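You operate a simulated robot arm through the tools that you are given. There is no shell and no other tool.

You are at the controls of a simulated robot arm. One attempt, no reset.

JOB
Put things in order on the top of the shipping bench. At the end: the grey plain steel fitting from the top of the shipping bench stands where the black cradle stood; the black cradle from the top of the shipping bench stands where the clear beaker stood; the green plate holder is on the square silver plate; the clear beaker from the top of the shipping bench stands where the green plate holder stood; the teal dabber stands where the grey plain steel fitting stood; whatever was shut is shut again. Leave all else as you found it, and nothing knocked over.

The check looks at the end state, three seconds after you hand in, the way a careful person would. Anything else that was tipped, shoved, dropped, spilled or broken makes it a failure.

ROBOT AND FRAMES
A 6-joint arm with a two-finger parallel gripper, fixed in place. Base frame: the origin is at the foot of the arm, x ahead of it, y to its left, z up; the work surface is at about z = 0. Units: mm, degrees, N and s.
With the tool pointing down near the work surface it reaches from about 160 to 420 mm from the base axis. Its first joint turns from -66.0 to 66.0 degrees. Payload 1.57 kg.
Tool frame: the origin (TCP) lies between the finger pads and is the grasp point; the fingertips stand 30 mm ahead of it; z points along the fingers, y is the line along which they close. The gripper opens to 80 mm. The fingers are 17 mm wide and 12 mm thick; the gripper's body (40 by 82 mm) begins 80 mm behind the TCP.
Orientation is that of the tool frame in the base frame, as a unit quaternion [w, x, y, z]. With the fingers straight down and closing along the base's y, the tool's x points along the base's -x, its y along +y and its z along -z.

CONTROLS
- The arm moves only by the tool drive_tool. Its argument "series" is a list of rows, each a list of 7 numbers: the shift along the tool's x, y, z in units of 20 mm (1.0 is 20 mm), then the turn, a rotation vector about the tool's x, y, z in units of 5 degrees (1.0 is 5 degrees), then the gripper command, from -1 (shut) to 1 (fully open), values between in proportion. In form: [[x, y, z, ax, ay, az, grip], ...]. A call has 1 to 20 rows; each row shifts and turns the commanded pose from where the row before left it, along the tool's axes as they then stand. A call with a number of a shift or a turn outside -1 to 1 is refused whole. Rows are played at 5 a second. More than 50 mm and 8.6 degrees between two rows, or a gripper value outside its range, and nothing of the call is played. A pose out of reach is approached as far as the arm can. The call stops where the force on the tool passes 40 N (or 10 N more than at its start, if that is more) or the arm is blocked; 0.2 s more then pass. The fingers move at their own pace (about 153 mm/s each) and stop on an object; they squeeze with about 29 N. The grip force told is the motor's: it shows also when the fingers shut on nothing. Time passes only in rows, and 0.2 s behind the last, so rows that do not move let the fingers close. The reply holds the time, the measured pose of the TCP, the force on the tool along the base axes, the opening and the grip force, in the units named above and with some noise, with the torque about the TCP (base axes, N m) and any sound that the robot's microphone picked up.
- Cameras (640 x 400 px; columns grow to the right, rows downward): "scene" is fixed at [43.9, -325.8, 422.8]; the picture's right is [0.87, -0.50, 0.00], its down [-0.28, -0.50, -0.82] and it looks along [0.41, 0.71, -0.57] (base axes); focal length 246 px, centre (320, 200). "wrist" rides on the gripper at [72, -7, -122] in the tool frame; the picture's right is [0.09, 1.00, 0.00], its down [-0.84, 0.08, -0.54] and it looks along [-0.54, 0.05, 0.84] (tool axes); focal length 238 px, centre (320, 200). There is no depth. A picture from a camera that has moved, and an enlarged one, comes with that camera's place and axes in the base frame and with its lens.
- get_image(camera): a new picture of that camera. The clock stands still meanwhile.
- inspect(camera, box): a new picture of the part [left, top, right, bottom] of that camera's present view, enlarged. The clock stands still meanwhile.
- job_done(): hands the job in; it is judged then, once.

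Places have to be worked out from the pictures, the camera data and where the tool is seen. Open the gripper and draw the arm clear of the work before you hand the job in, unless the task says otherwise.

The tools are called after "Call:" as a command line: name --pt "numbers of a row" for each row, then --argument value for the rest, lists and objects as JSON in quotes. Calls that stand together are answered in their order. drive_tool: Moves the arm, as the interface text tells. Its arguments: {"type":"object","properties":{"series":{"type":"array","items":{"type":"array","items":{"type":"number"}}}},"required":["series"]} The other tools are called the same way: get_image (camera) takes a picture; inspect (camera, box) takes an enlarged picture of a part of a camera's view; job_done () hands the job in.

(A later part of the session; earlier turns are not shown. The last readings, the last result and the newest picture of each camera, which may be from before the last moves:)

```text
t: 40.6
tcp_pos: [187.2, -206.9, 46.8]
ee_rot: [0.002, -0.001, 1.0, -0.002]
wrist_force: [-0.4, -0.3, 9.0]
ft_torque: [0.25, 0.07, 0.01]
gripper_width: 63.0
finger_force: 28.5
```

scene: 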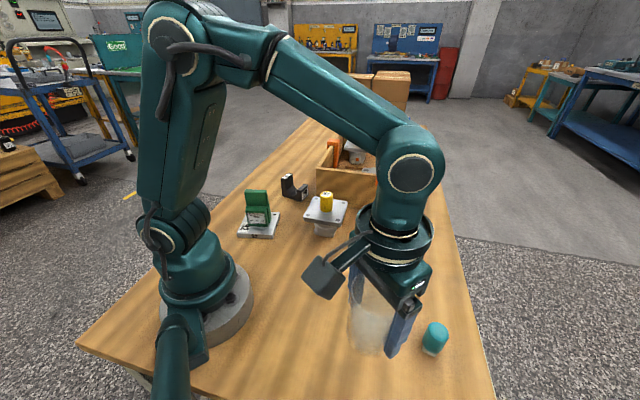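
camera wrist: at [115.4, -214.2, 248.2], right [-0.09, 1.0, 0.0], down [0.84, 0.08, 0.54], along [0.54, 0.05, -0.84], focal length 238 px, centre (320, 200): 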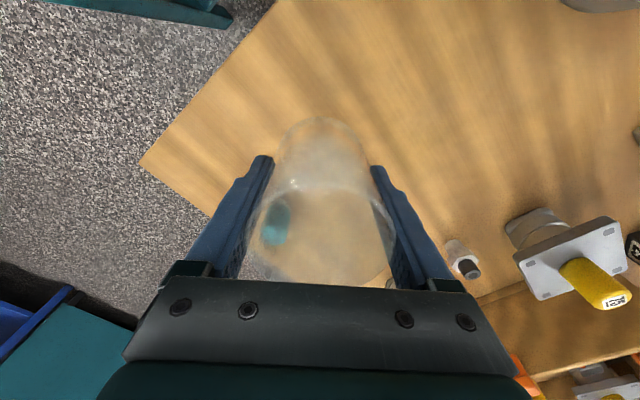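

Contact at 9 N. I settle half a millimetre more, open and rise straight up.

Call:
drive_tool --pt "0 0 0.02 0 0 0 -1" --pt "0 0 0 0 0 0 0.65" --pt "0 0 0 0 0 0 0.8" --pt "0 0 0 0 0 0 1" --pt "0 0 0 0 0 0 1" --pt "0 0 -0.5 0 0 0 1" --pt "0 0 -1 0 0 0 1" --pt "0 0 -1 0 0 0 1" --pt "0 0 -1 0 0 0 1" --pt "0 0 -1 0 0 0 1" --pt "0 0 -1 0 0 0 1" --pt "0 0 -1 0 0 0 1" --pt "0 0 -1 0 0 0 1" --pt "0 0 0 0 0 0 1"

Call:
get_image --camera "wrist"

Call:
get_image --camera "scene"

```text
t: 43.6
tcp_pos: [188.8, -205.7, 197.0]
ee_rot: [0.001, -0.001, 1.0, 0.0]
wrist_force: [0.4, -0.1, -0.7]
ft_torque: [-0.01, 0.0, -0.02]
gripper_width: 79.8
finger_force: 0.0
```

```text
taken
camera wrist: at [115.2, -212.2, 320.1], right [-0.09, 1.0, 0.0], down [0.84, 0.08, 0.54], along [0.54, 0.05, -0.84], focal length 238 px, centre (320, 200)
```

wrist: 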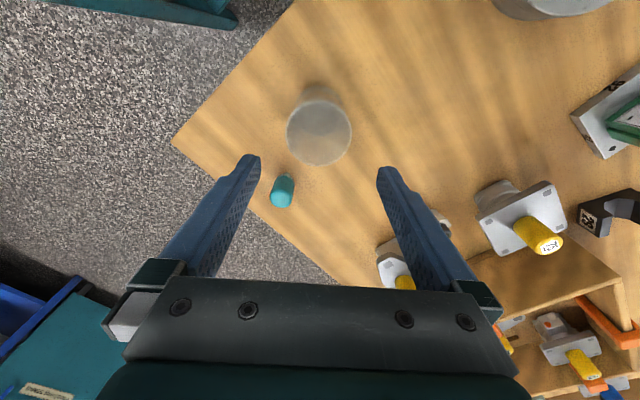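

```text
taken
```

scene: 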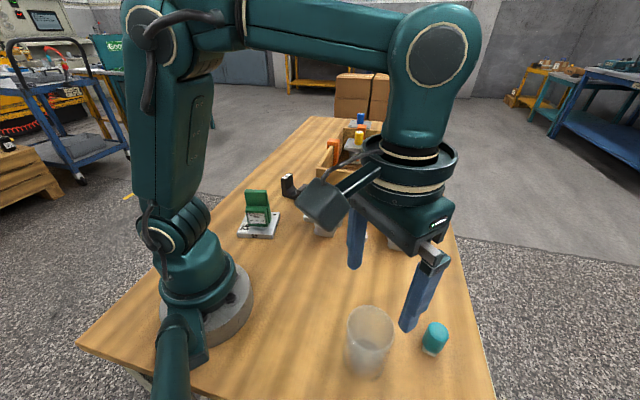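

The beaker stands upright at its new place. Next the cradle, which I judge at about (294,260) with its 67 mm length along (0.56,-0.83); I go above it with the hand turned +34°.

Call:
drive_tool --pt "0 0 -1 0 0 0 1" --pt "-0.277 0.936 0 0 0 0 1" --pt "-0.277 0.936 0 0 0 0 1" --pt "-0.277 0.936 0 0 0 0 1" --pt "-0.277 0.936 0 0 0 0 1" --pt "-0.277 0.936 0 0 0 0 1" --pt "-0.277 0.936 0 0 0 0 1" --pt "-0.277 0.936 0 0 0 0 1" --pt "-0.277 0.936 0 0 0 0 1" --pt "-0.277 0.936 0 0 0 0 1" --pt "-0.277 0.936 0 0 0 0 1" --pt "-0.277 0.936 0 0 0 0 1" --pt "0 0 0 0 0 0 1"

Call:
get_image --camera "wrist"

Call:
drive_tool --pt "-0.169 1 0 0 0 0 1" --pt "-0.169 1 0 0 0 0 1" --pt "-0.169 1 0 0 0 0 1" --pt "-0.169 1 0 0 0 0 1" --pt "-0.169 1 0 0 0 0 1" --pt "-0.169 1 0 0 0 0 1" --pt "-0.169 1 0 0 0 0 1" --pt "-0.169 1 0 0 0 0 1" --pt "-0.169 1 0 0 0 0 1" --pt "-0.169 1 0 0 0 0 1" --pt "-0.169 1 0 0 0 0 1" --pt "0 0 0 0 0 -0.971 1" --pt "0 0 0 0 0 -0.971 1" --pt "0 0 0 0 0 -0.971 1" --pt "0 0 0 0 0 -0.971 1" --pt "0 0 0 0 0 -0.971 1" --pt "0 0 0 0 0 -0.971 1" --pt "0 0 0 0 0 -0.971 1" --pt "0 0 0 0 0 0 1"

Call:
get_image --camera "wrist"

Call:
get_image --camera "scene"

```text
t: 46.4
tcp_pos: [249.6, 2.4, 215.3]
ee_rot: [0.001, -0.001, 1.0, -0.001]
wrist_force: [-0.6, -0.5, -0.7]
ft_torque: [0.0, 0.02, 0.0]
gripper_width: 80.0
finger_force: 0.1
```

```text
taken
camera wrist: at [175.4, -5.7, 338.2], right [-0.09, 1.0, 0.0], down [0.84, 0.08, 0.54], along [0.54, 0.05, -0.84], focal length 238 px, centre (320, 200)
```

wrist: 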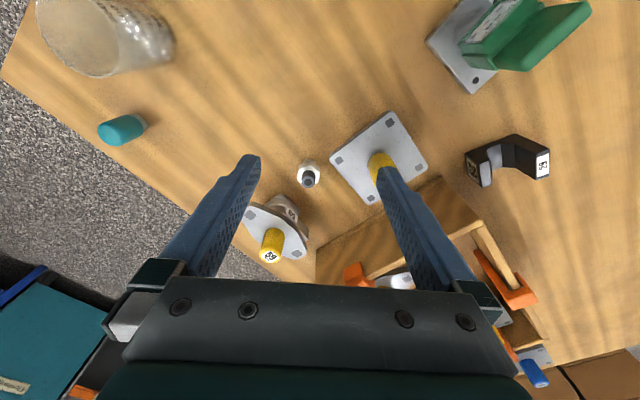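

```text
t: 50.4
tcp_pos: [286.1, 220.4, 215.1]
ee_rot: [0.002, -0.294, 0.956, -0.001]
wrist_force: [0.7, 0.2, -0.3]
ft_torque: [0.0, 0.02, -0.06]
gripper_width: 80.0
finger_force: 0.1
```

```text
taken
camera wrist: at [228.8, 173.3, 338.3], right [-0.64, 0.77, 0.0], down [0.65, 0.53, 0.54], along [0.42, 0.34, -0.84], focal length 238 px, centre (320, 200)
```

wrist: 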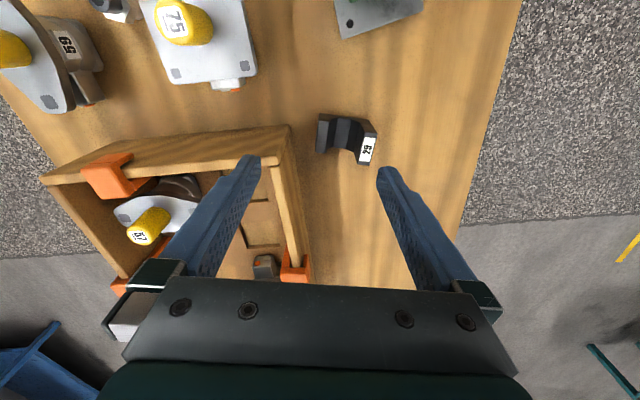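

```text
taken
```

scene: 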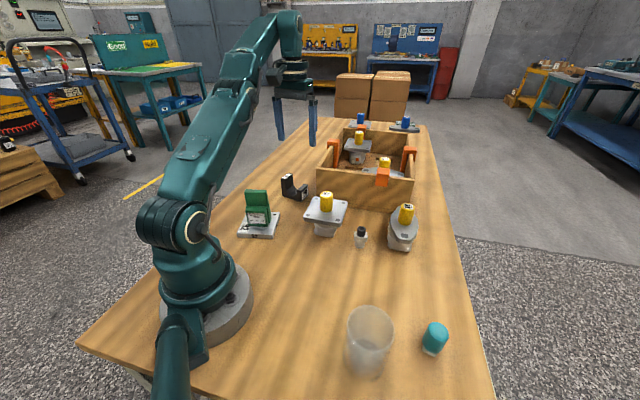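

The cradle is visible near the tool axis with the crate wall to its left in the picture. I enlarge it.

Call:
inspect --camera "wrist" --box '[260, 90, 400, 190]'

Call:
inspect --camera "scene" --box '[270, 160, 330, 210]'

```text
4.00 times, centred on (330, 140) of wrist
camera zoom: at [228.8, 173.3, 338.3], right [-0.64, 0.77, 0.0], down [0.65, 0.53, 0.54], along [0.42, 0.34, -0.84], focal length 953 px, centre (280, 440)
```

zoom: 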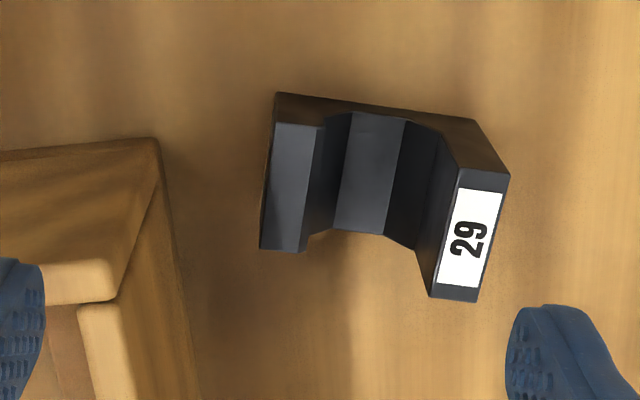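

```text
8.00 times, centred on (300, 185) of scene
camera zoom: at [43.9, -325.8, 422.8], right [0.87, -0.5, 0.0], down [-0.28, -0.5, -0.82], along [0.41, 0.71, -0.57], focal length 1966 px, centre (480, 320)
```

zoom: 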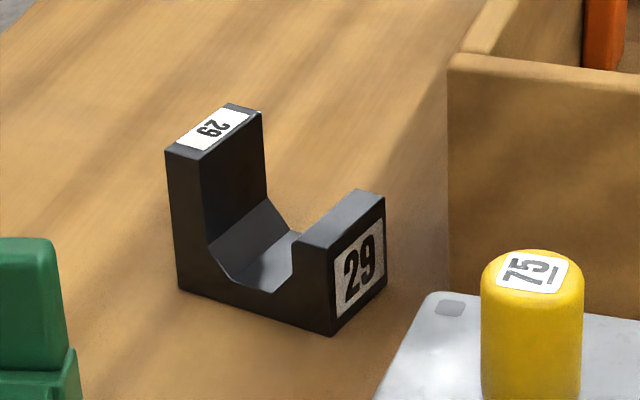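

I work out the cradle: 69×42 mm footprint, posts 62 and 38 mm tall, its centre at tool offset (-26, 33) and turned about 2°; the crate wall leaves some 20 mm beside the finger. I move over it, come down to z≈115 and check.

Call:
drive_tool --pt "-0.655 0.825 0 0 0 0 1" --pt "-0.655 0.825 0 0 0 0 1" --pt "0 0 0 0 0 0.38 1" --pt "0 0 1 0 0 0 1" --pt "0 0 1 0 0 0 1" --pt "0 0 1 0 0 0 1" --pt "0 0 1 0 0 0 1" --pt "0 0 1 0 0 0 1" --pt "0 0 0 0 0 0 1"

Call:
get_image --camera "wrist"

Call:
inspect --camera "wrist" --box '[240, 100, 400, 220]'

Call:
inspect --camera "scene" --box '[230, 90, 390, 230]'

```text
t: 52.4
tcp_pos: [285.7, 220.9, 114.6]
ee_rot: [0.001, -0.277, 0.961, -0.002]
wrist_force: [-0.3, -0.5, 0.7]
ft_torque: [0.01, -0.01, 0.0]
gripper_width: 79.9
finger_force: 0.0
out of reach, approached as far as the arm can: row 1, 2
```

```text
taken
camera wrist: at [227.0, 176.4, 238.1], right [-0.61, 0.79, 0.0], down [0.67, 0.51, 0.54], along [0.43, 0.33, -0.84], focal length 238 px, centre (320, 200)
```

wrist: 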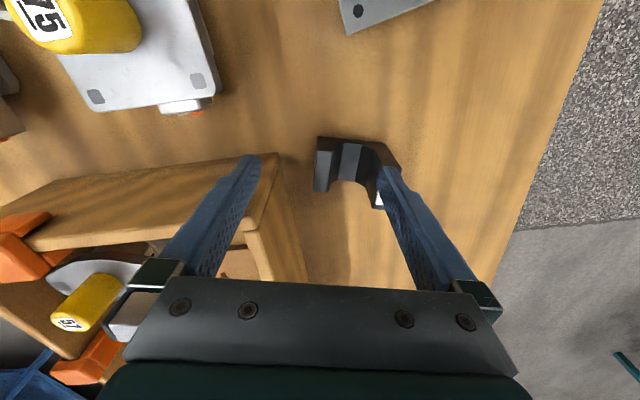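

```text
3.33 times, centred on (320, 160) of wrist
camera zoom: at [227.0, 176.4, 238.1], right [-0.61, 0.79, 0.0], down [0.67, 0.51, 0.54], along [0.43, 0.33, -0.84], focal length 794 px, centre (320, 333)
```

zoom: 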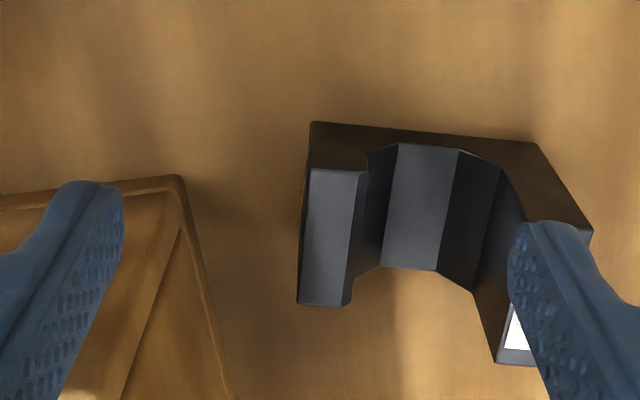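

```text
2.86 times, centred on (310, 160) of scene
camera zoom: at [43.9, -325.8, 422.8], right [0.87, -0.5, 0.0], down [-0.28, -0.5, -0.82], along [0.41, 0.71, -0.57], focal length 702 px, centre (349, 314)
```

zoom: 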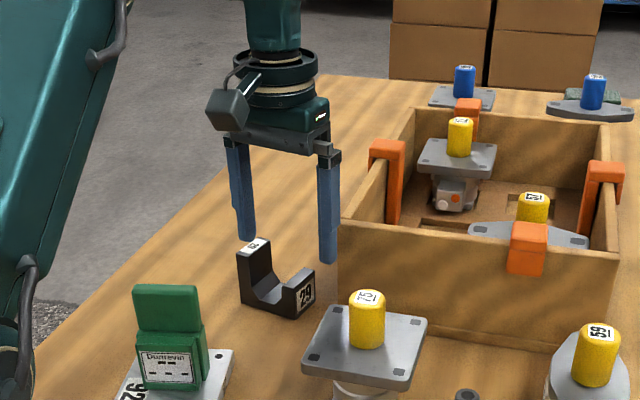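

The sideways move was out of reach at that height, so the hand only came down — in front of the cradle, nothing touched. At this height I first slide along tool y away from the crate, then along tool -x over the cradle.

Call:
drive_tool --pt "0 0.83 0 0 0 0 1" --pt "0 0.83 0 0 0 0 1" --pt "-0.63 0 0 0 0 0 1" --pt "-0.63 0 0 0 0 0 1" --pt "0 0 0 0 0 0 1"

Call:
get_image --camera "wrist"

Call:
inspect --camera "wrist" --box '[240, 100, 400, 220]'

Call:
inspect --camera "scene" --box '[230, 90, 390, 230]'

```text
t: 53.6
tcp_pos: [290.9, 263.6, 114.9]
ee_rot: [0.0, -0.277, 0.961, -0.001]
wrist_force: [-1.3, 0.2, 0.2]
ft_torque: [-0.02, 0.01, 0.01]
gripper_width: 79.9
finger_force: 0.0
```

```text
taken
camera wrist: at [230.7, 219.5, 237.8], right [-0.61, 0.79, 0.0], down [0.67, 0.51, 0.54], along [0.43, 0.33, -0.84], focal length 238 px, centre (320, 200)
```

wrist: 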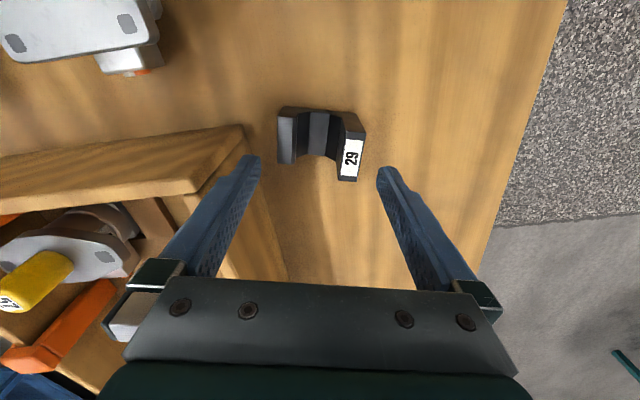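

```text
3.33 times, centred on (320, 160) of wrist
camera zoom: at [230.7, 219.5, 237.8], right [-0.61, 0.79, 0.0], down [0.67, 0.51, 0.54], along [0.43, 0.33, -0.84], focal length 794 px, centre (320, 333)
```

zoom: 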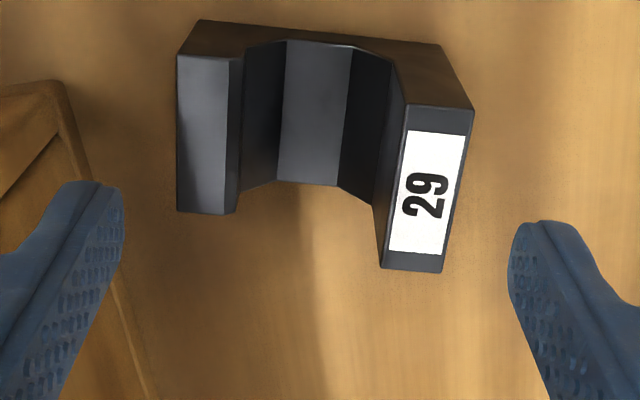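

```text
2.86 times, centred on (310, 160) of scene
camera zoom: at [43.9, -325.8, 422.8], right [0.87, -0.5, 0.0], down [-0.28, -0.5, -0.82], along [0.41, 0.71, -0.57], focal length 702 px, centre (349, 314)
```

zoom: 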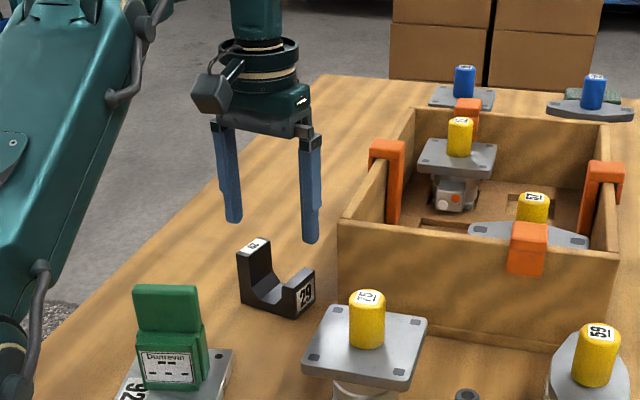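

The cradle's centre lies about 2–3 mm to the tool -y side. I correct by -2.2 mm and come down to just above the tall post for a last alignment check.

Call:
drive_tool --pt "0 -0.11 0 0 0 0 1" --pt "0 0 0.8 0 0 0 1" --pt "0 0 0 0 0 0 1"

Call:
inspect --camera "wrist" --box '[220, 80, 420, 230]'

```text
t: 54.4
tcp_pos: [291.0, 260.8, 99.5]
ee_rot: [0.0, -0.278, 0.961, -0.002]
wrist_force: [0.0, -1.0, -0.2]
ft_torque: [-0.01, -0.02, -0.03]
gripper_width: 80.0
finger_force: 0.0
```

```text
2.67 times, centred on (320, 155) of wrist
camera zoom: at [232.5, 216.7, 221.7], right [-0.61, 0.79, 0.0], down [0.67, 0.51, 0.54], along [0.43, 0.33, -0.84], focal length 636 px, centre (320, 320)
```

zoom: 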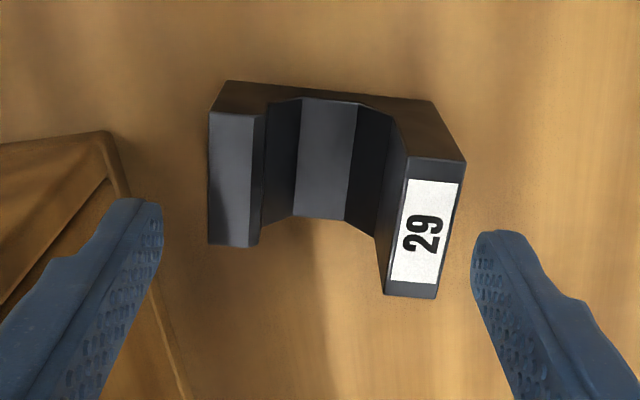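

Alignment is within about 1 mm. I nudge +0.8 mm, descend to z≈34 and close.

Call:
drive_tool --pt "0 0.04 0 0 0 0 1" --pt "0 0 0.65 0 0 0 1" --pt "0 0 0.65 0 0 0 1" --pt "0 0 0.65 0 0 0 1" --pt "0 0 0.65 0 0 0 1" --pt "0 0 0.65 0 0 0 1" --pt "0 0 0 0 0 0 1" --pt "0 0 0 0 0 0 0.5" --pt "0 0 0 0 0 0 -1" --pt "0 0 0 0 0 0 -1"

Call:
get_image --camera "wrist"

Call:
inspect --camera "scene" --box '[230, 110, 390, 230]'

```text
t: 56.6
tcp_pos: [289.6, 262.0, 34.1]
ee_rot: [0.0, -0.278, 0.961, -0.002]
wrist_force: [-0.2, 0.5, -0.5]
ft_torque: [0.11, 0.01, -0.01]
gripper_width: 70.0
finger_force: 28.6
```

```text
taken
camera wrist: at [232.1, 217.1, 157.2], right [-0.61, 0.79, 0.0], down [0.67, 0.51, 0.54], along [0.43, 0.33, -0.84], focal length 238 px, centre (320, 200)
```

wrist: 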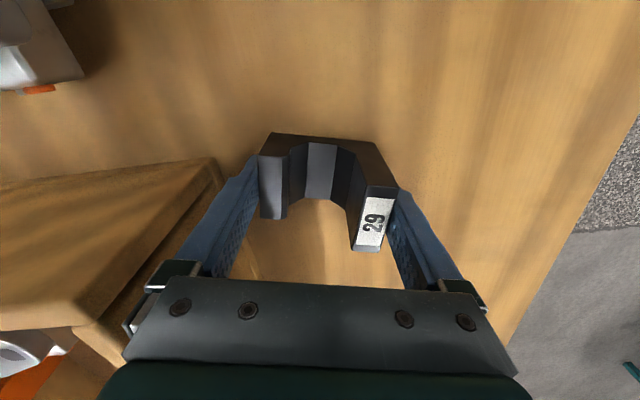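

```text
3.33 times, centred on (310, 170) of scene
camera zoom: at [43.9, -325.8, 422.8], right [0.87, -0.5, 0.0], down [-0.28, -0.5, -0.82], along [0.41, 0.71, -0.57], focal length 819 px, centre (353, 300)
```

zoom: 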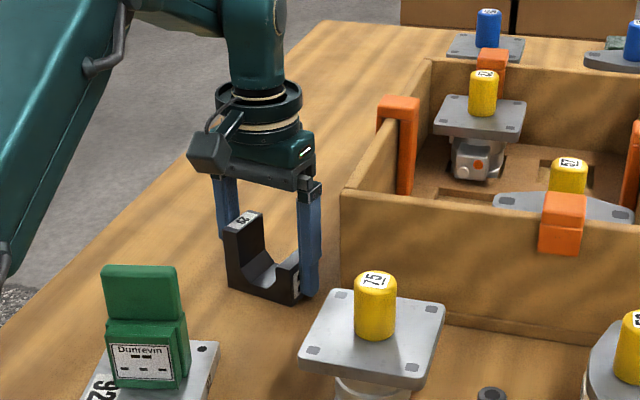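

Cradle held (70 mm); its home is about (289.5, 261.8). I lift, retract parallel to the crate wall while rising to z≈204, then carry it around to the beaker's old place.

Call:
drive_tool --pt "0 0 -0.5 0 0 0 -1" --pt "0 0 -1 0 0 0 -1" --pt "0 0 -1 0 0 0 -1" --pt "0 0 -1 0 0 0 -1" --pt "0.55 -0.125 -1 0 0 0 -1" --pt "0.55 -0.125 -1 0 0 0 -1" --pt "0.55 -0.125 -1 0 0 0 -1" --pt "0.55 -0.125 -1 0 0 0 -1" --pt "0.55 -0.125 -1 0 0 0 -1" --pt "0 0 0 0 0 0 -1"

Call:
get_image --camera "scene"

```text
t: 58.8
tcp_pos: [249.5, 220.7, 203.1]
ee_rot: [0.001, -0.277, 0.961, -0.002]
wrist_force: [-0.1, -0.7, -5.9]
ft_torque: [0.0, -0.02, -0.02]
gripper_width: 69.9
finger_force: 28.4
```

```text
taken
```

scene: 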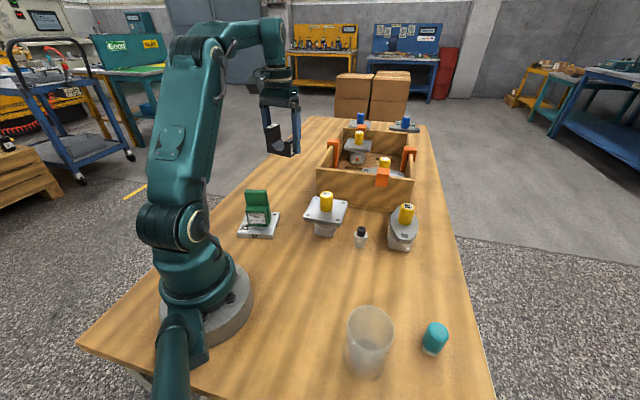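

The cradle (about 0.6 kg) is held firmly. I carry on to the beaker's old place at (318.5,-134.3).

Call:
drive_tool --pt "0.518 -0.867 0 0 0 0 -1" --pt "0.518 -0.867 0 0 0 0 -1" --pt "0.518 -0.867 0 0 0 0 -1" --pt "0.518 -0.867 0 0 0 0 -1" --pt "0.518 -0.867 0 0 0 0 -1" --pt "0.518 -0.867 0 0 0 0 -1" --pt "0.518 -0.867 0 0 0 0 -1" --pt "0.518 -0.867 0 0 0 0 -1" --pt "0.518 -0.867 0 0 0 0 -1" --pt "0.518 -0.867 0 0 0 0 -1" --pt "0.159 -0.913 0 0 0 0 -1" --pt "0.159 -0.913 0 0 0 0 -1" --pt "0.159 -0.913 0 0 0 0 -1" --pt "0.159 -0.913 0 0 0 0 -1" --pt "0.159 -0.913 0 0 0 0 -1" --pt "0.159 -0.913 0 0 0 0 -1" --pt "0.159 -0.913 0 0 0 0 -1" --pt "0.159 -0.913 0 0 0 0 -1" --pt "0.159 -0.913 0 0 0 0 -1" --pt "0 0 0 0 0 0 -1"

Call:
get_image --camera "wrist"

Call:
get_image --camera "scene"

```text
t: 63.0
tcp_pos: [318.5, -135.3, 205.7]
ee_rot: [0.001, -0.277, 0.961, -0.002]
wrist_force: [-0.5, 0.1, -7.0]
ft_torque: [-0.02, -0.04, 0.01]
gripper_width: 69.9
finger_force: 29.2
```

```text
taken
camera wrist: at [259.6, -179.5, 328.6], right [-0.61, 0.79, 0.0], down [0.67, 0.51, 0.54], along [0.43, 0.33, -0.84], focal length 238 px, centre (320, 200)
```

wrist: 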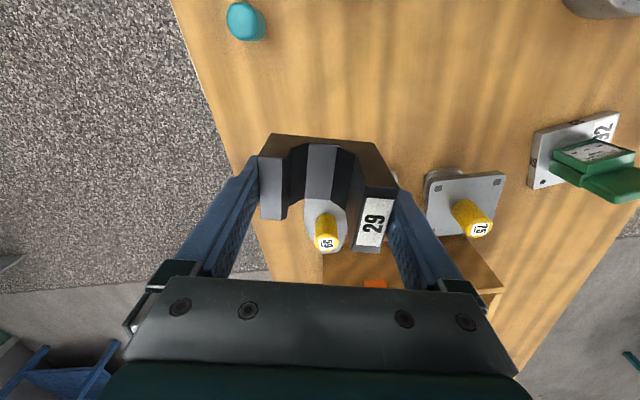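

```text
taken
```

scene: 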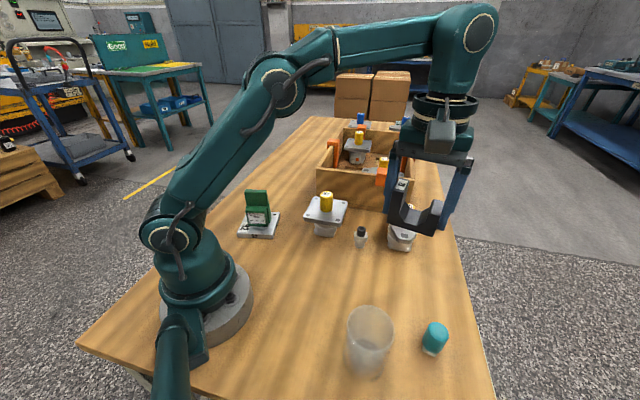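

Position is right and the surroundings are clear. I lower to just above the bench and then settle in small steps.

Call:
drive_tool --pt "0 0 1 0 0 0 -1" --pt "0 0 1 0 0 0 -1" --pt "0 0 1 0 0 0 -1" --pt "0 0 1 0 0 0 -1" --pt "0 0 1 0 0 0 -1" --pt "0 0 1 0 0 0 -1" --pt "0 0 1 0 0 0 -1" --pt "0 0 0.8 0 0 0 -1" --pt "0 0 0.5 0 0 0 -1" --pt "0 0 0 0 0 0 -1"

Call:
drive_tool --pt "0 0 0.1 0 0 0 -1" --pt "0 0 0 0 0 0 -1"

Call:
drive_tool --pt "0 0 0.05 0 0 0 -1" --pt "0 0 0 0 0 0 -1"

```text
t: 65.2
tcp_pos: [318.9, -134.7, 40.3]
ee_rot: [0.0, -0.278, 0.961, -0.002]
wrist_force: [-0.4, 0.2, -5.1]
ft_torque: [0.0, -0.05, 0.01]
gripper_width: 69.9
finger_force: 29.1
```

```text
t: 65.8
tcp_pos: [317.4, -136.1, 37.0]
ee_rot: [0.0, -0.278, 0.961, -0.002]
wrist_force: [0.5, 0.9, -6.1]
ft_torque: [0.0, -0.04, -0.02]
gripper_width: 70.0
finger_force: 28.4
```

```text
t: 66.4
tcp_pos: [316.8, -135.0, 37.4]
ee_rot: [0.001, -0.277, 0.961, -0.001]
wrist_force: [-0.4, 1.5, -6.0]
ft_torque: [-0.04, -0.05, 0.0]
gripper_width: 70.2
finger_force: 28.9
```

Still about 2–3 mm up with no contact; I continue in 1 mm steps.

Call:
drive_tool --pt "0 0 0.05 0 0 0 -1" --pt "0 0 0 0 0 0 -1"

Call:
drive_tool --pt "0 0 0.05 0 0 0 -1" --pt "0 0 0 0 0 0 -1"

Call:
drive_tool --pt "0 0 0.05 0 0 0 -1" --pt "0 0 0 0 0 0 -1"

```text
t: 67.0
tcp_pos: [317.9, -135.6, 35.8]
ee_rot: [0.0, -0.277, 0.961, -0.001]
wrist_force: [-0.4, -0.9, -5.5]
ft_torque: [-0.03, -0.04, -0.02]
gripper_width: 70.1
finger_force: 29.9
```

```text
t: 67.6
tcp_pos: [316.9, -136.1, 34.2]
ee_rot: [0.001, -0.277, 0.961, 0.0]
wrist_force: [0.5, -0.8, -6.1]
ft_torque: [-0.06, -0.01, -0.01]
gripper_width: 70.1
finger_force: 29.0
```

```text
t: 68.2
tcp_pos: [318.4, -135.8, 33.9]
ee_rot: [0.001, -0.277, 0.961, -0.001]
wrist_force: [-3.7, 2.9, 12.3]
ft_torque: [0.6, 0.43, 0.0]
gripper_width: 69.7
finger_force: 29.0
```

Contact at about 12+6 N. I open and rise straight up.

Call:
drive_tool --pt "0 0 0 0 0 0 0.8" --pt "0 0 0 0 0 0 1" --pt "0 0 0 0 0 0 1" --pt "0 0 -0.5 0 0 0 1" --pt "0 0 -1 0 0 0 1" --pt "0 0 -1 0 0 0 1" --pt "0 0 -1 0 0 0 1" --pt "0 0 -1 0 0 0 1" --pt "0 0 -1 0 0 0 1" --pt "0 0 -1 0 0 0 1" --pt "0 0 -1 0 0 0 1" --pt "0 0 0 0 0 0 1"

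Call:
get_image --camera "wrist"

Call:
get_image --camera "scene"

```text
t: 70.8
tcp_pos: [317.1, -133.1, 184.0]
ee_rot: [0.0, -0.277, 0.961, -0.001]
wrist_force: [-0.2, 0.3, 0.8]
ft_torque: [-0.01, 0.02, 0.0]
gripper_width: 80.1
finger_force: 0.0
```

```text
taken
camera wrist: at [259.1, -178.3, 306.1], right [-0.61, 0.79, 0.0], down [0.67, 0.51, 0.54], along [0.43, 0.33, -0.84], focal length 238 px, centre (320, 200)
```

wrist: 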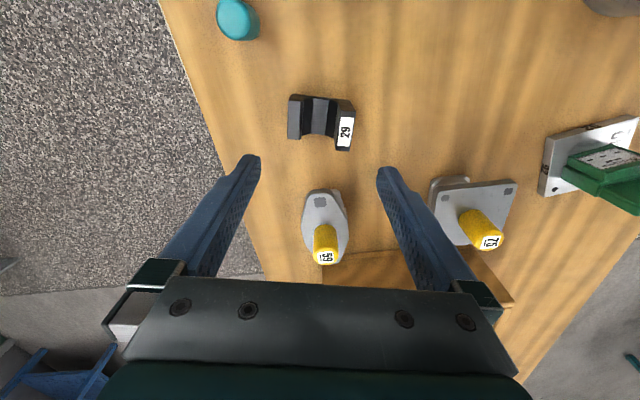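

```text
taken
```

scene: 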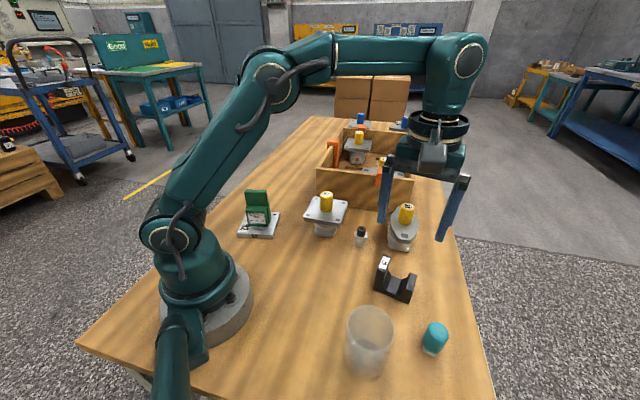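

The cradle stands where the beaker was. Now the fitting at about (334.6,-4.2): I turn the hand to -20° (keeping clear of the flange 75) and go above it.

Call:
drive_tool --pt "0 0 0 0 0 0.949 1" --pt "0 0 0 0 0 0.949 1" --pt "0 0 0 0 0 0.949 1" --pt "0 0 0 0 0 0.949 1" --pt "0 0 0 0 0 0.949 1" --pt "0 0 0 0 0 0.949 1" --pt "0 0 0 0 0 0.949 1" --pt "0 0 0 0 0 0.949 1" --pt "0 0 0 0 0 0.949 1" --pt "0 0 0 0 0 0.949 1" --pt "0 0 0 0 0 0.949 1" --pt "0.197 0.908 0 0 0 0 0.3" --pt "0.197 0.908 0 0 0 0 0.3" --pt "0.197 0.908 0 0 0 0 0.3" --pt "0.197 0.908 0 0 0 0 0.3" --pt "0.197 0.908 0 0 0 0 0.3" --pt "0.197 0.908 0 0 0 0 0.3" --pt "0.197 0.908 0 0 0 0 0.3" --pt "0 0 0 0 0 0 0.3"

Call:
get_image --camera "wrist"

Call:
inspect --camera "wrist" --box '[270, 80, 370, 160]'

```text
t: 74.8
tcp_pos: [334.8, -7.5, 182.4]
ee_rot: [0.002, 0.175, 0.985, -0.001]
wrist_force: [0.3, -1.2, 0.1]
ft_torque: [-0.03, 0.05, -0.01]
gripper_width: 52.3
finger_force: 0.1
```

```text
taken
camera wrist: at [263.4, 12.0, 305.5], right [0.26, 0.97, 0.0], down [0.81, -0.21, 0.54], along [0.53, -0.14, -0.84], focal length 238 px, centre (320, 200)
```

wrist: 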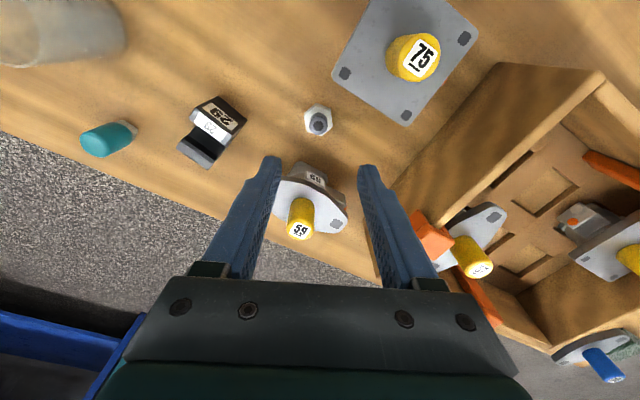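

```text
5.00 times, centred on (320, 120) of wrist
camera zoom: at [263.4, 12.0, 305.5], right [0.26, 0.97, 0.0], down [0.81, -0.21, 0.54], along [0.53, -0.14, -0.84], focal length 1192 px, centre (320, 600)
```

zoom: 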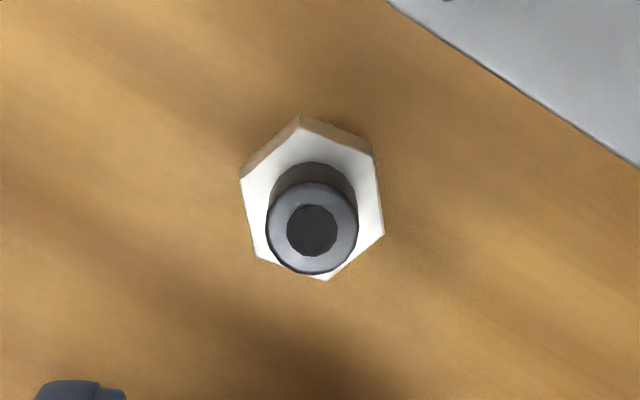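

The fitting's hex is close under the tool axis: offset (2.2,-2.5) mm, flats about 15° off. I correct position and yaw, and descend to z≈95 for a check.

Call:
drive_tool --pt "0.11 -0.125 0 0 0 0 0.3" --pt "0 0 0 0 0 -0.765 0.3" --pt "0 0 0 0 0 -0.765 0.3" --pt "0 0 0 0 0 -0.765 0.3" --pt "0 0 0 0 0 -0.765 0.3" --pt "0 0 1 0 0 0 0.3" --pt "0 0 1 0 0 0 0.3" --pt "0 0 1 0 0 0 0.3" --pt "0 0 1 0 0 0 0.3" --pt "0 0 0.3 0 0 0 0.3" --pt "0 0 0 0 0 0 0.3"

Call:
inspect --camera "wrist" --box '[240, 90, 400, 210]'

Call:
inspect --camera "scene" --box '[300, 130, 440, 260]'

```text
t: 77.2
tcp_pos: [333.5, -9.3, 97.3]
ee_rot: [0.001, 0.041, 0.999, -0.001]
wrist_force: [-0.4, 0.4, -0.7]
ft_torque: [0.0, -0.03, -0.02]
gripper_width: 51.9
finger_force: 0.0
```

```text
3.33 times, centred on (320, 150) of wrist
camera zoom: at [259.9, -9.9, 219.6], right [-0.01, 1.0, 0.0], down [0.84, 0.01, 0.54], along [0.54, 0.0, -0.84], focal length 794 px, centre (320, 367)
```

zoom: 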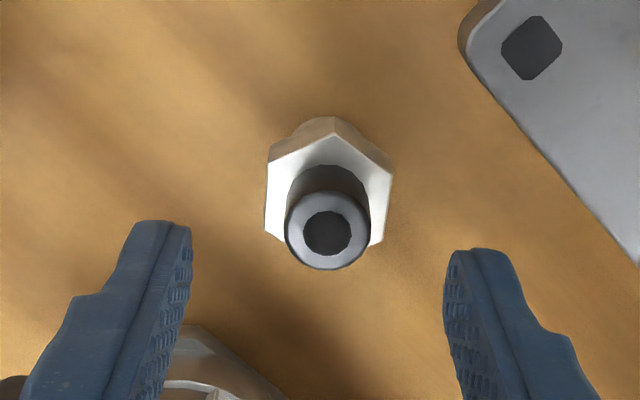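

```text
3.08 times, centred on (370, 195) of scene
camera zoom: at [43.9, -325.8, 422.8], right [0.87, -0.5, 0.0], down [-0.28, -0.5, -0.82], along [0.41, 0.71, -0.57], focal length 756 px, centre (166, 215)
```

zoom: 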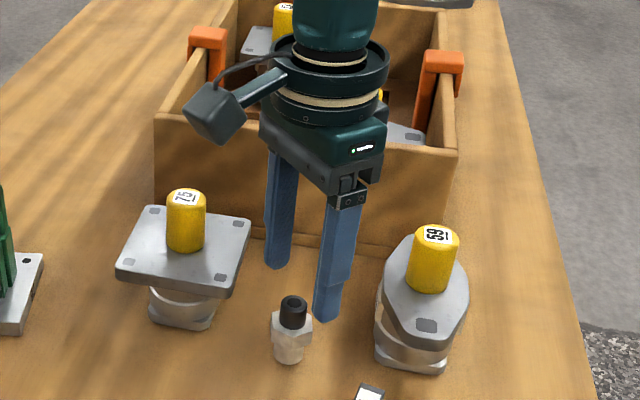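

Well aligned. I nudge 1 mm, descend to z≈34 and close on the hex.

Call:
drive_tool --pt "0.05 0.075 0 0 0 0 0.3" --pt "0 0 0.8 0 0 0 0.3" --pt "0 0 0.8 0 0 0 0.3" --pt "0 0 0.8 0 0 0 0.3" --pt "0 0 0.75 0 0 0 0.3" --pt "0 0 0 0 0 0 0.3" --pt "0 0 0 0 0 0 -0.2" --pt "0 0 0 0 0 0 -1" --pt "0 0 0 0 0 0 -1"

Call:
get_image --camera "wrist"

Call:
inspect --camera "scene" --box '[300, 150, 440, 260]'

```text
t: 79.2
tcp_pos: [331.6, -5.9, 34.0]
ee_rot: [0.001, 0.043, 0.999, -0.001]
wrist_force: [-0.9, 0.4, 0.8]
ft_torque: [0.02, 0.0, -0.01]
gripper_width: 29.2
finger_force: 29.5
```

```text
taken
camera wrist: at [258.7, -7.5, 156.9], right [-0.01, 1.0, 0.0], down [0.84, 0.01, 0.54], along [0.54, 0.0, -0.84], focal length 238 px, centre (320, 200)
```

wrist: 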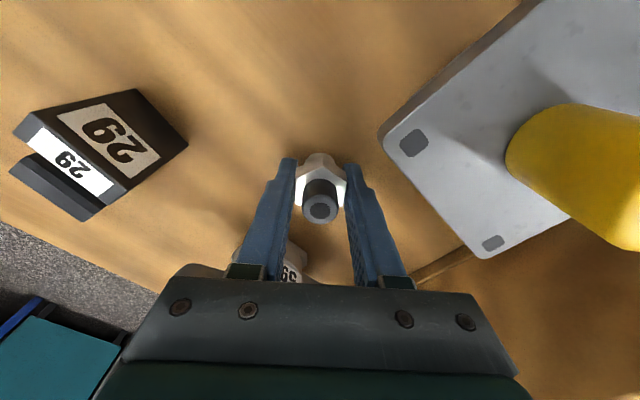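

```text
3.64 times, centred on (370, 205) of scene
camera zoom: at [43.9, -325.8, 422.8], right [0.87, -0.5, 0.0], down [-0.28, -0.5, -0.82], along [0.41, 0.71, -0.57], focal length 894 px, centre (138, 182)
```

zoom: 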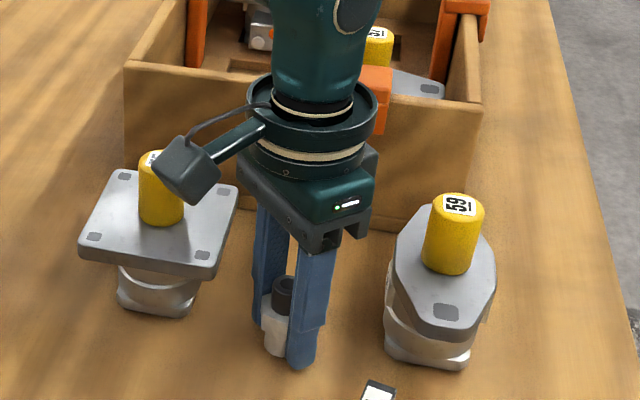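

The fitting is held (29 mm); its home is about (333,-6). I lift to z≈184, carry it past flange 75 to near the cradle's old spot and look.

Call:
drive_tool --pt "0 0 -0.5 0 0 0 -1" --pt "0 0 -1 0 0 0 -1" --pt "0 0 -1 0 0 0 -1" --pt "0 0 -1 0 0 0 -1" --pt "0 0 -1 0 0 0 -1" --pt "0 0 -1 0 0 0 -1" --pt "0 0 -1 0 0 0 -1" --pt "0 0 -1 0 0 0 -1" --pt "0.387 0.975 0 0 0 0 -1" --pt "0.387 0.975 0 0 0 0 -1" --pt "0.387 0.975 0 0 0 0 -1" --pt "0.387 0.975 0 0 0 0 -1" --pt "0.387 0.975 0 0 0 0 -1" --pt "0.387 0.975 0 0 0 0 -1" --pt "0.387 0.975 0 0 0 0 -1" --pt "0.387 0.975 0 0 0 0 -1" --pt "0.387 0.975 0 0 0 0 -1" --pt "0.387 0.975 0 0 0 0 -1" --pt "0.387 0.975 0 0 0 0 -1" --pt "0 0 0 0 0 0 -1"

Call:
get_image --camera "scene"

Call:
get_image --camera "wrist"

```text
t: 83.4
tcp_pos: [267.2, 215.7, 183.1]
ee_rot: [0.001, 0.042, 0.999, -0.001]
wrist_force: [0.4, 0.4, -0.9]
ft_torque: [0.03, 0.0, 0.0]
gripper_width: 29.2
finger_force: 28.8
```

```text
taken
```

scene: 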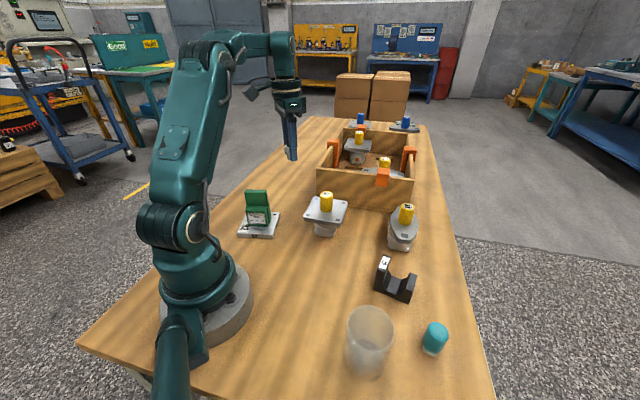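

```text
taken
camera wrist: at [192.6, 214.3, 305.4], right [-0.01, 1.0, 0.0], down [0.84, 0.01, 0.54], along [0.54, 0.0, -0.84], focal length 238 px, centre (320, 200)
```

wrist: 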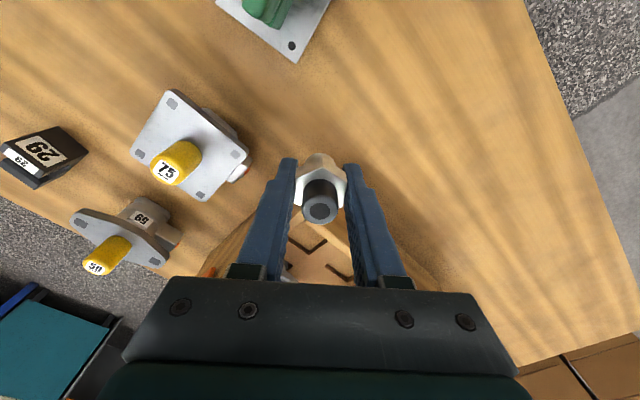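

Clear. I lower to z≈115, slide to (288,262), then down to about 4 mm above the bench.

Call:
drive_tool --pt "0 0 0.85 0 0 0 -1" --pt "0 0 0.85 0 0 0 -1" --pt "0 0 0.85 0 0 0 -1" --pt "0 0 0.85 0 0 0 -1" --pt "-0.29 0.803 0 0 0 0 -1" --pt "-0.29 0.803 0 0 0 0 -1" --pt "-0.29 0.803 0 0 0 0 -1" --pt "0 0 0 0 0 0 -1" --pt "0 0 0.9 0 0 0 -1" --pt "0 0 0.9 0 0 0 -1" --pt "0 0 0.9 0 0 0 -1" --pt "0 0 0.9 0 0 0 -1" --pt "0 0 0 0 0 0 -1"

Call:
drive_tool --pt "0 0 0.1 0 0 0 -1" --pt "0 0 0 0 0 0 -1"

Call:
inspect --camera "scene" --box '[240, 130, 360, 230]'

```text
t: 86.2
tcp_pos: [286.4, 262.8, 42.0]
ee_rot: [0.001, 0.042, 0.999, -0.001]
wrist_force: [0.0, 0.0, -1.2]
ft_torque: [-0.02, -0.01, -0.02]
gripper_width: 29.2
finger_force: 29.1
```

```text
t: 86.8
tcp_pos: [285.6, 261.6, 40.4]
ee_rot: [0.001, 0.042, 0.999, -0.002]
wrist_force: [-0.1, 0.0, -1.2]
ft_torque: [-0.03, -0.04, 0.02]
gripper_width: 29.4
finger_force: 29.3
```

```text
4.00 times, centred on (300, 180) of scene
camera zoom: at [43.9, -325.8, 422.8], right [0.87, -0.5, 0.0], down [-0.28, -0.5, -0.82], along [0.41, 0.71, -0.57], focal length 983 px, centre (400, 280)
```

zoom: 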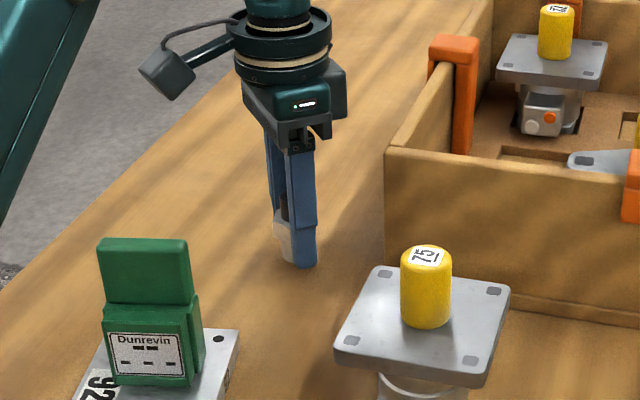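

I shift 2 mm outward and go on down in small steps.

Call:
drive_tool --pt "-0.1 0 0.1 0 0 0 -1" --pt "0 0 0.05 0 0 0 -1" --pt "0 0 0 0 0 0 -1"

Call:
drive_tool --pt "0 0 0.05 0 0 0 -1" --pt "0 0 0 0 0 0 -1"

Call:
drive_tool --pt "0 0 0.05 0 0 0 -1" --pt "0 0 0 0 0 0 -1"

```text
t: 87.6
tcp_pos: [288.9, 260.7, 38.7]
ee_rot: [0.001, 0.041, 0.999, -0.001]
wrist_force: [-0.3, -0.4, -1.0]
ft_torque: [-0.01, 0.0, -0.02]
gripper_width: 29.1
finger_force: 28.9
```

```text
t: 88.2
tcp_pos: [288.6, 261.4, 38.2]
ee_rot: [0.001, 0.041, 0.999, -0.002]
wrist_force: [0.9, -1.0, -0.4]
ft_torque: [0.02, 0.02, -0.01]
gripper_width: 29.2
finger_force: 29.3
```

```text
t: 88.8
tcp_pos: [288.0, 261.3, 35.8]
ee_rot: [0.001, 0.042, 0.999, -0.001]
wrist_force: [-0.7, 0.5, -0.7]
ft_torque: [0.02, -0.02, 0.01]
gripper_width: 29.5
finger_force: 28.7
```

Call:
drive_tool --pt "0 0 0.05 0 0 0 -1" --pt "0 0 0 0 0 0 -1"

Call:
drive_tool --pt "0 0 0.05 0 0 0 -1" --pt "0 0 0 0 0 0 -1"

Call:
drive_tool --pt "0 0 0.025 0 0 0 -1" --pt "0 0 0 0 0 0 -1"

```text
t: 89.4
tcp_pos: [290.2, 260.4, 35.1]
ee_rot: [0.001, 0.041, 0.999, 0.0]
wrist_force: [-0.5, -0.1, -1.4]
ft_torque: [-0.01, -0.02, -0.01]
gripper_width: 29.5
finger_force: 29.2
```

```text
t: 90.0
tcp_pos: [289.0, 261.8, 34.8]
ee_rot: [0.0, 0.041, 0.999, 0.0]
wrist_force: [0.3, 0.5, -1.0]
ft_torque: [0.02, -0.03, -0.01]
gripper_width: 29.2
finger_force: 28.8
```

```text
t: 90.6
tcp_pos: [289.7, 261.1, 34.7]
ee_rot: [0.001, 0.041, 0.999, -0.001]
wrist_force: [-0.7, 0.2, 5.2]
ft_torque: [-0.01, 0.03, -0.01]
gripper_width: 29.1
finger_force: 28.4
```

Contact felt (about 5 N). I open the fingers part-way, wait, and rise straight up to z≈115.

Call:
drive_tool --pt "0 0 0.015 0 0 0 -1" --pt "0 0 0 0 0 0 -0.1" --pt "0 0 0 0 0 0 0.3" --pt "0 0 0 0 0 0 0.3" --pt "0 0 -0.5 0 0 0 0.3" --pt "0 0 -1 0 0 0 0.3" --pt "0 0 -1 0 0 0 0.3" --pt "0 0 -1 0 0 0 0.3" --pt "0 0 -0.5 0 0 0 0.3" --pt "0 0 0 0 0 0 0.3"

Call:
get_image --camera "wrist"

Call:
inspect --camera "scene" --box '[240, 130, 360, 230]'

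```text
t: 92.8
tcp_pos: [289.0, 260.8, 112.2]
ee_rot: [0.001, 0.042, 0.999, -0.002]
wrist_force: [0.0, 0.1, -0.5]
ft_torque: [0.02, 0.01, -0.01]
gripper_width: 51.7
finger_force: 0.0
```

```text
taken
camera wrist: at [215.3, 259.7, 236.0], right [-0.01, 1.0, 0.0], down [0.84, 0.01, 0.54], along [0.54, 0.0, -0.84], focal length 238 px, centre (320, 200)
```

wrist: 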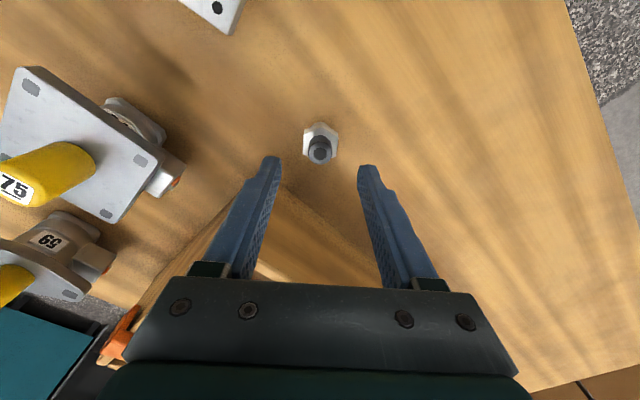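

```text
4.00 times, centred on (300, 180) of scene
camera zoom: at [43.9, -325.8, 422.8], right [0.87, -0.5, 0.0], down [-0.28, -0.5, -0.82], along [0.41, 0.71, -0.57], focal length 983 px, centre (400, 280)
```

zoom: 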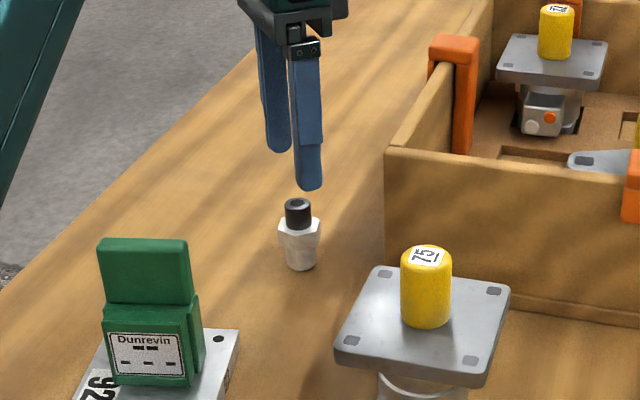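

The fitting stands where the cradle was. Now I retract, rise and travel to the dabber side for a look.

Call:
drive_tool --pt "0.42 -0.8 -1 0 0 0 0.3" --pt "0.42 -0.8 -1 0 0 0 0.3" --pt "0.42 -0.8 -1 0 0 0 0.3" --pt "0.42 -0.8 -1 0 0 0 0.3" --pt "-0.085 -0.997 0 0 0 0 0.3" --pt "-0.085 -0.997 0 0 0 0 0.3" --pt "-0.085 -0.997 0 0 0 0 0.3" --pt "-0.085 -0.997 0 0 0 0 0.3" --pt "-0.085 -0.997 0 0 0 0 0.3" --pt "-0.085 -0.997 0 0 0 0 0.3" --pt "-0.085 -0.997 0 0 0 0 0.3" --pt "-0.085 -0.997 0 0 0 0 0.3" --pt "-0.085 -0.997 0 0 0 0 0.3" --pt "-0.085 -0.997 0 0 0 0 0.3" --pt "-0.085 -0.997 0 0 0 0 0.3" --pt "-0.085 -0.997 0 0 0 0 0.3" --pt "-0.085 -0.997 0 0 0 0 0.3" --pt "0 0 0 0 0 0 0.3"

Call:
drive_tool --pt "-0.25 -0.95 0 0 0 0 1" --pt "-0.25 -0.95 0 0 0 0 1" --pt "-0.25 -0.95 0 0 0 0 1" --pt "-0.25 -0.95 0 0 0 0 1" --pt "-0.25 -0.95 0 0 0 0 1" --pt "-0.25 -0.95 0 0 0 0 1" --pt "-0.25 -0.95 0 0 0 0 1" --pt "-0.25 -0.95 0 0 0 0 1" --pt "0 0 0 0 0 0 1"

Call:
get_image --camera "wrist"

Call:
get_image --camera "scene"

```text
t: 96.6
tcp_pos: [251.0, -59.5, 194.9]
ee_rot: [0.001, 0.042, 0.999, 0.0]
wrist_force: [-0.7, -0.6, 0.0]
ft_torque: [-0.02, 0.01, -0.02]
gripper_width: 52.0
finger_force: 0.0
```

```text
t: 98.6
tcp_pos: [278.6, -214.9, 194.6]
ee_rot: [0.001, 0.041, 0.999, -0.001]
wrist_force: [-0.3, -0.8, 1.2]
ft_torque: [0.01, -0.01, 0.0]
gripper_width: 80.0
finger_force: 0.1
```

```text
taken
camera wrist: at [204.0, -215.5, 317.2], right [-0.01, 1.0, 0.0], down [0.84, 0.01, 0.54], along [0.54, 0.0, -0.84], focal length 238 px, centre (320, 200)
```

wrist: 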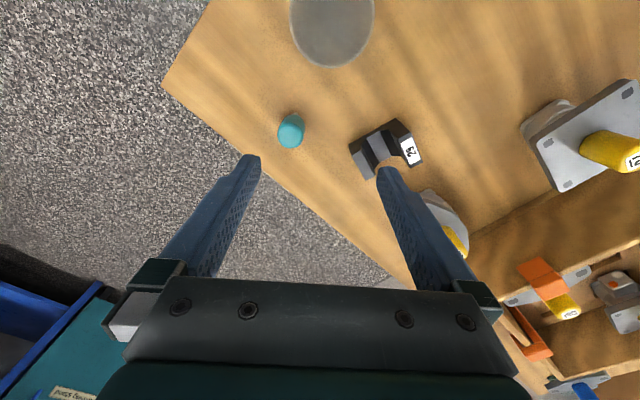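

```text
taken
```

scene: 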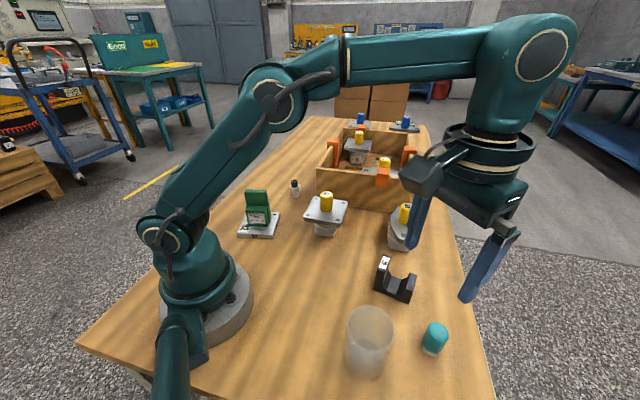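

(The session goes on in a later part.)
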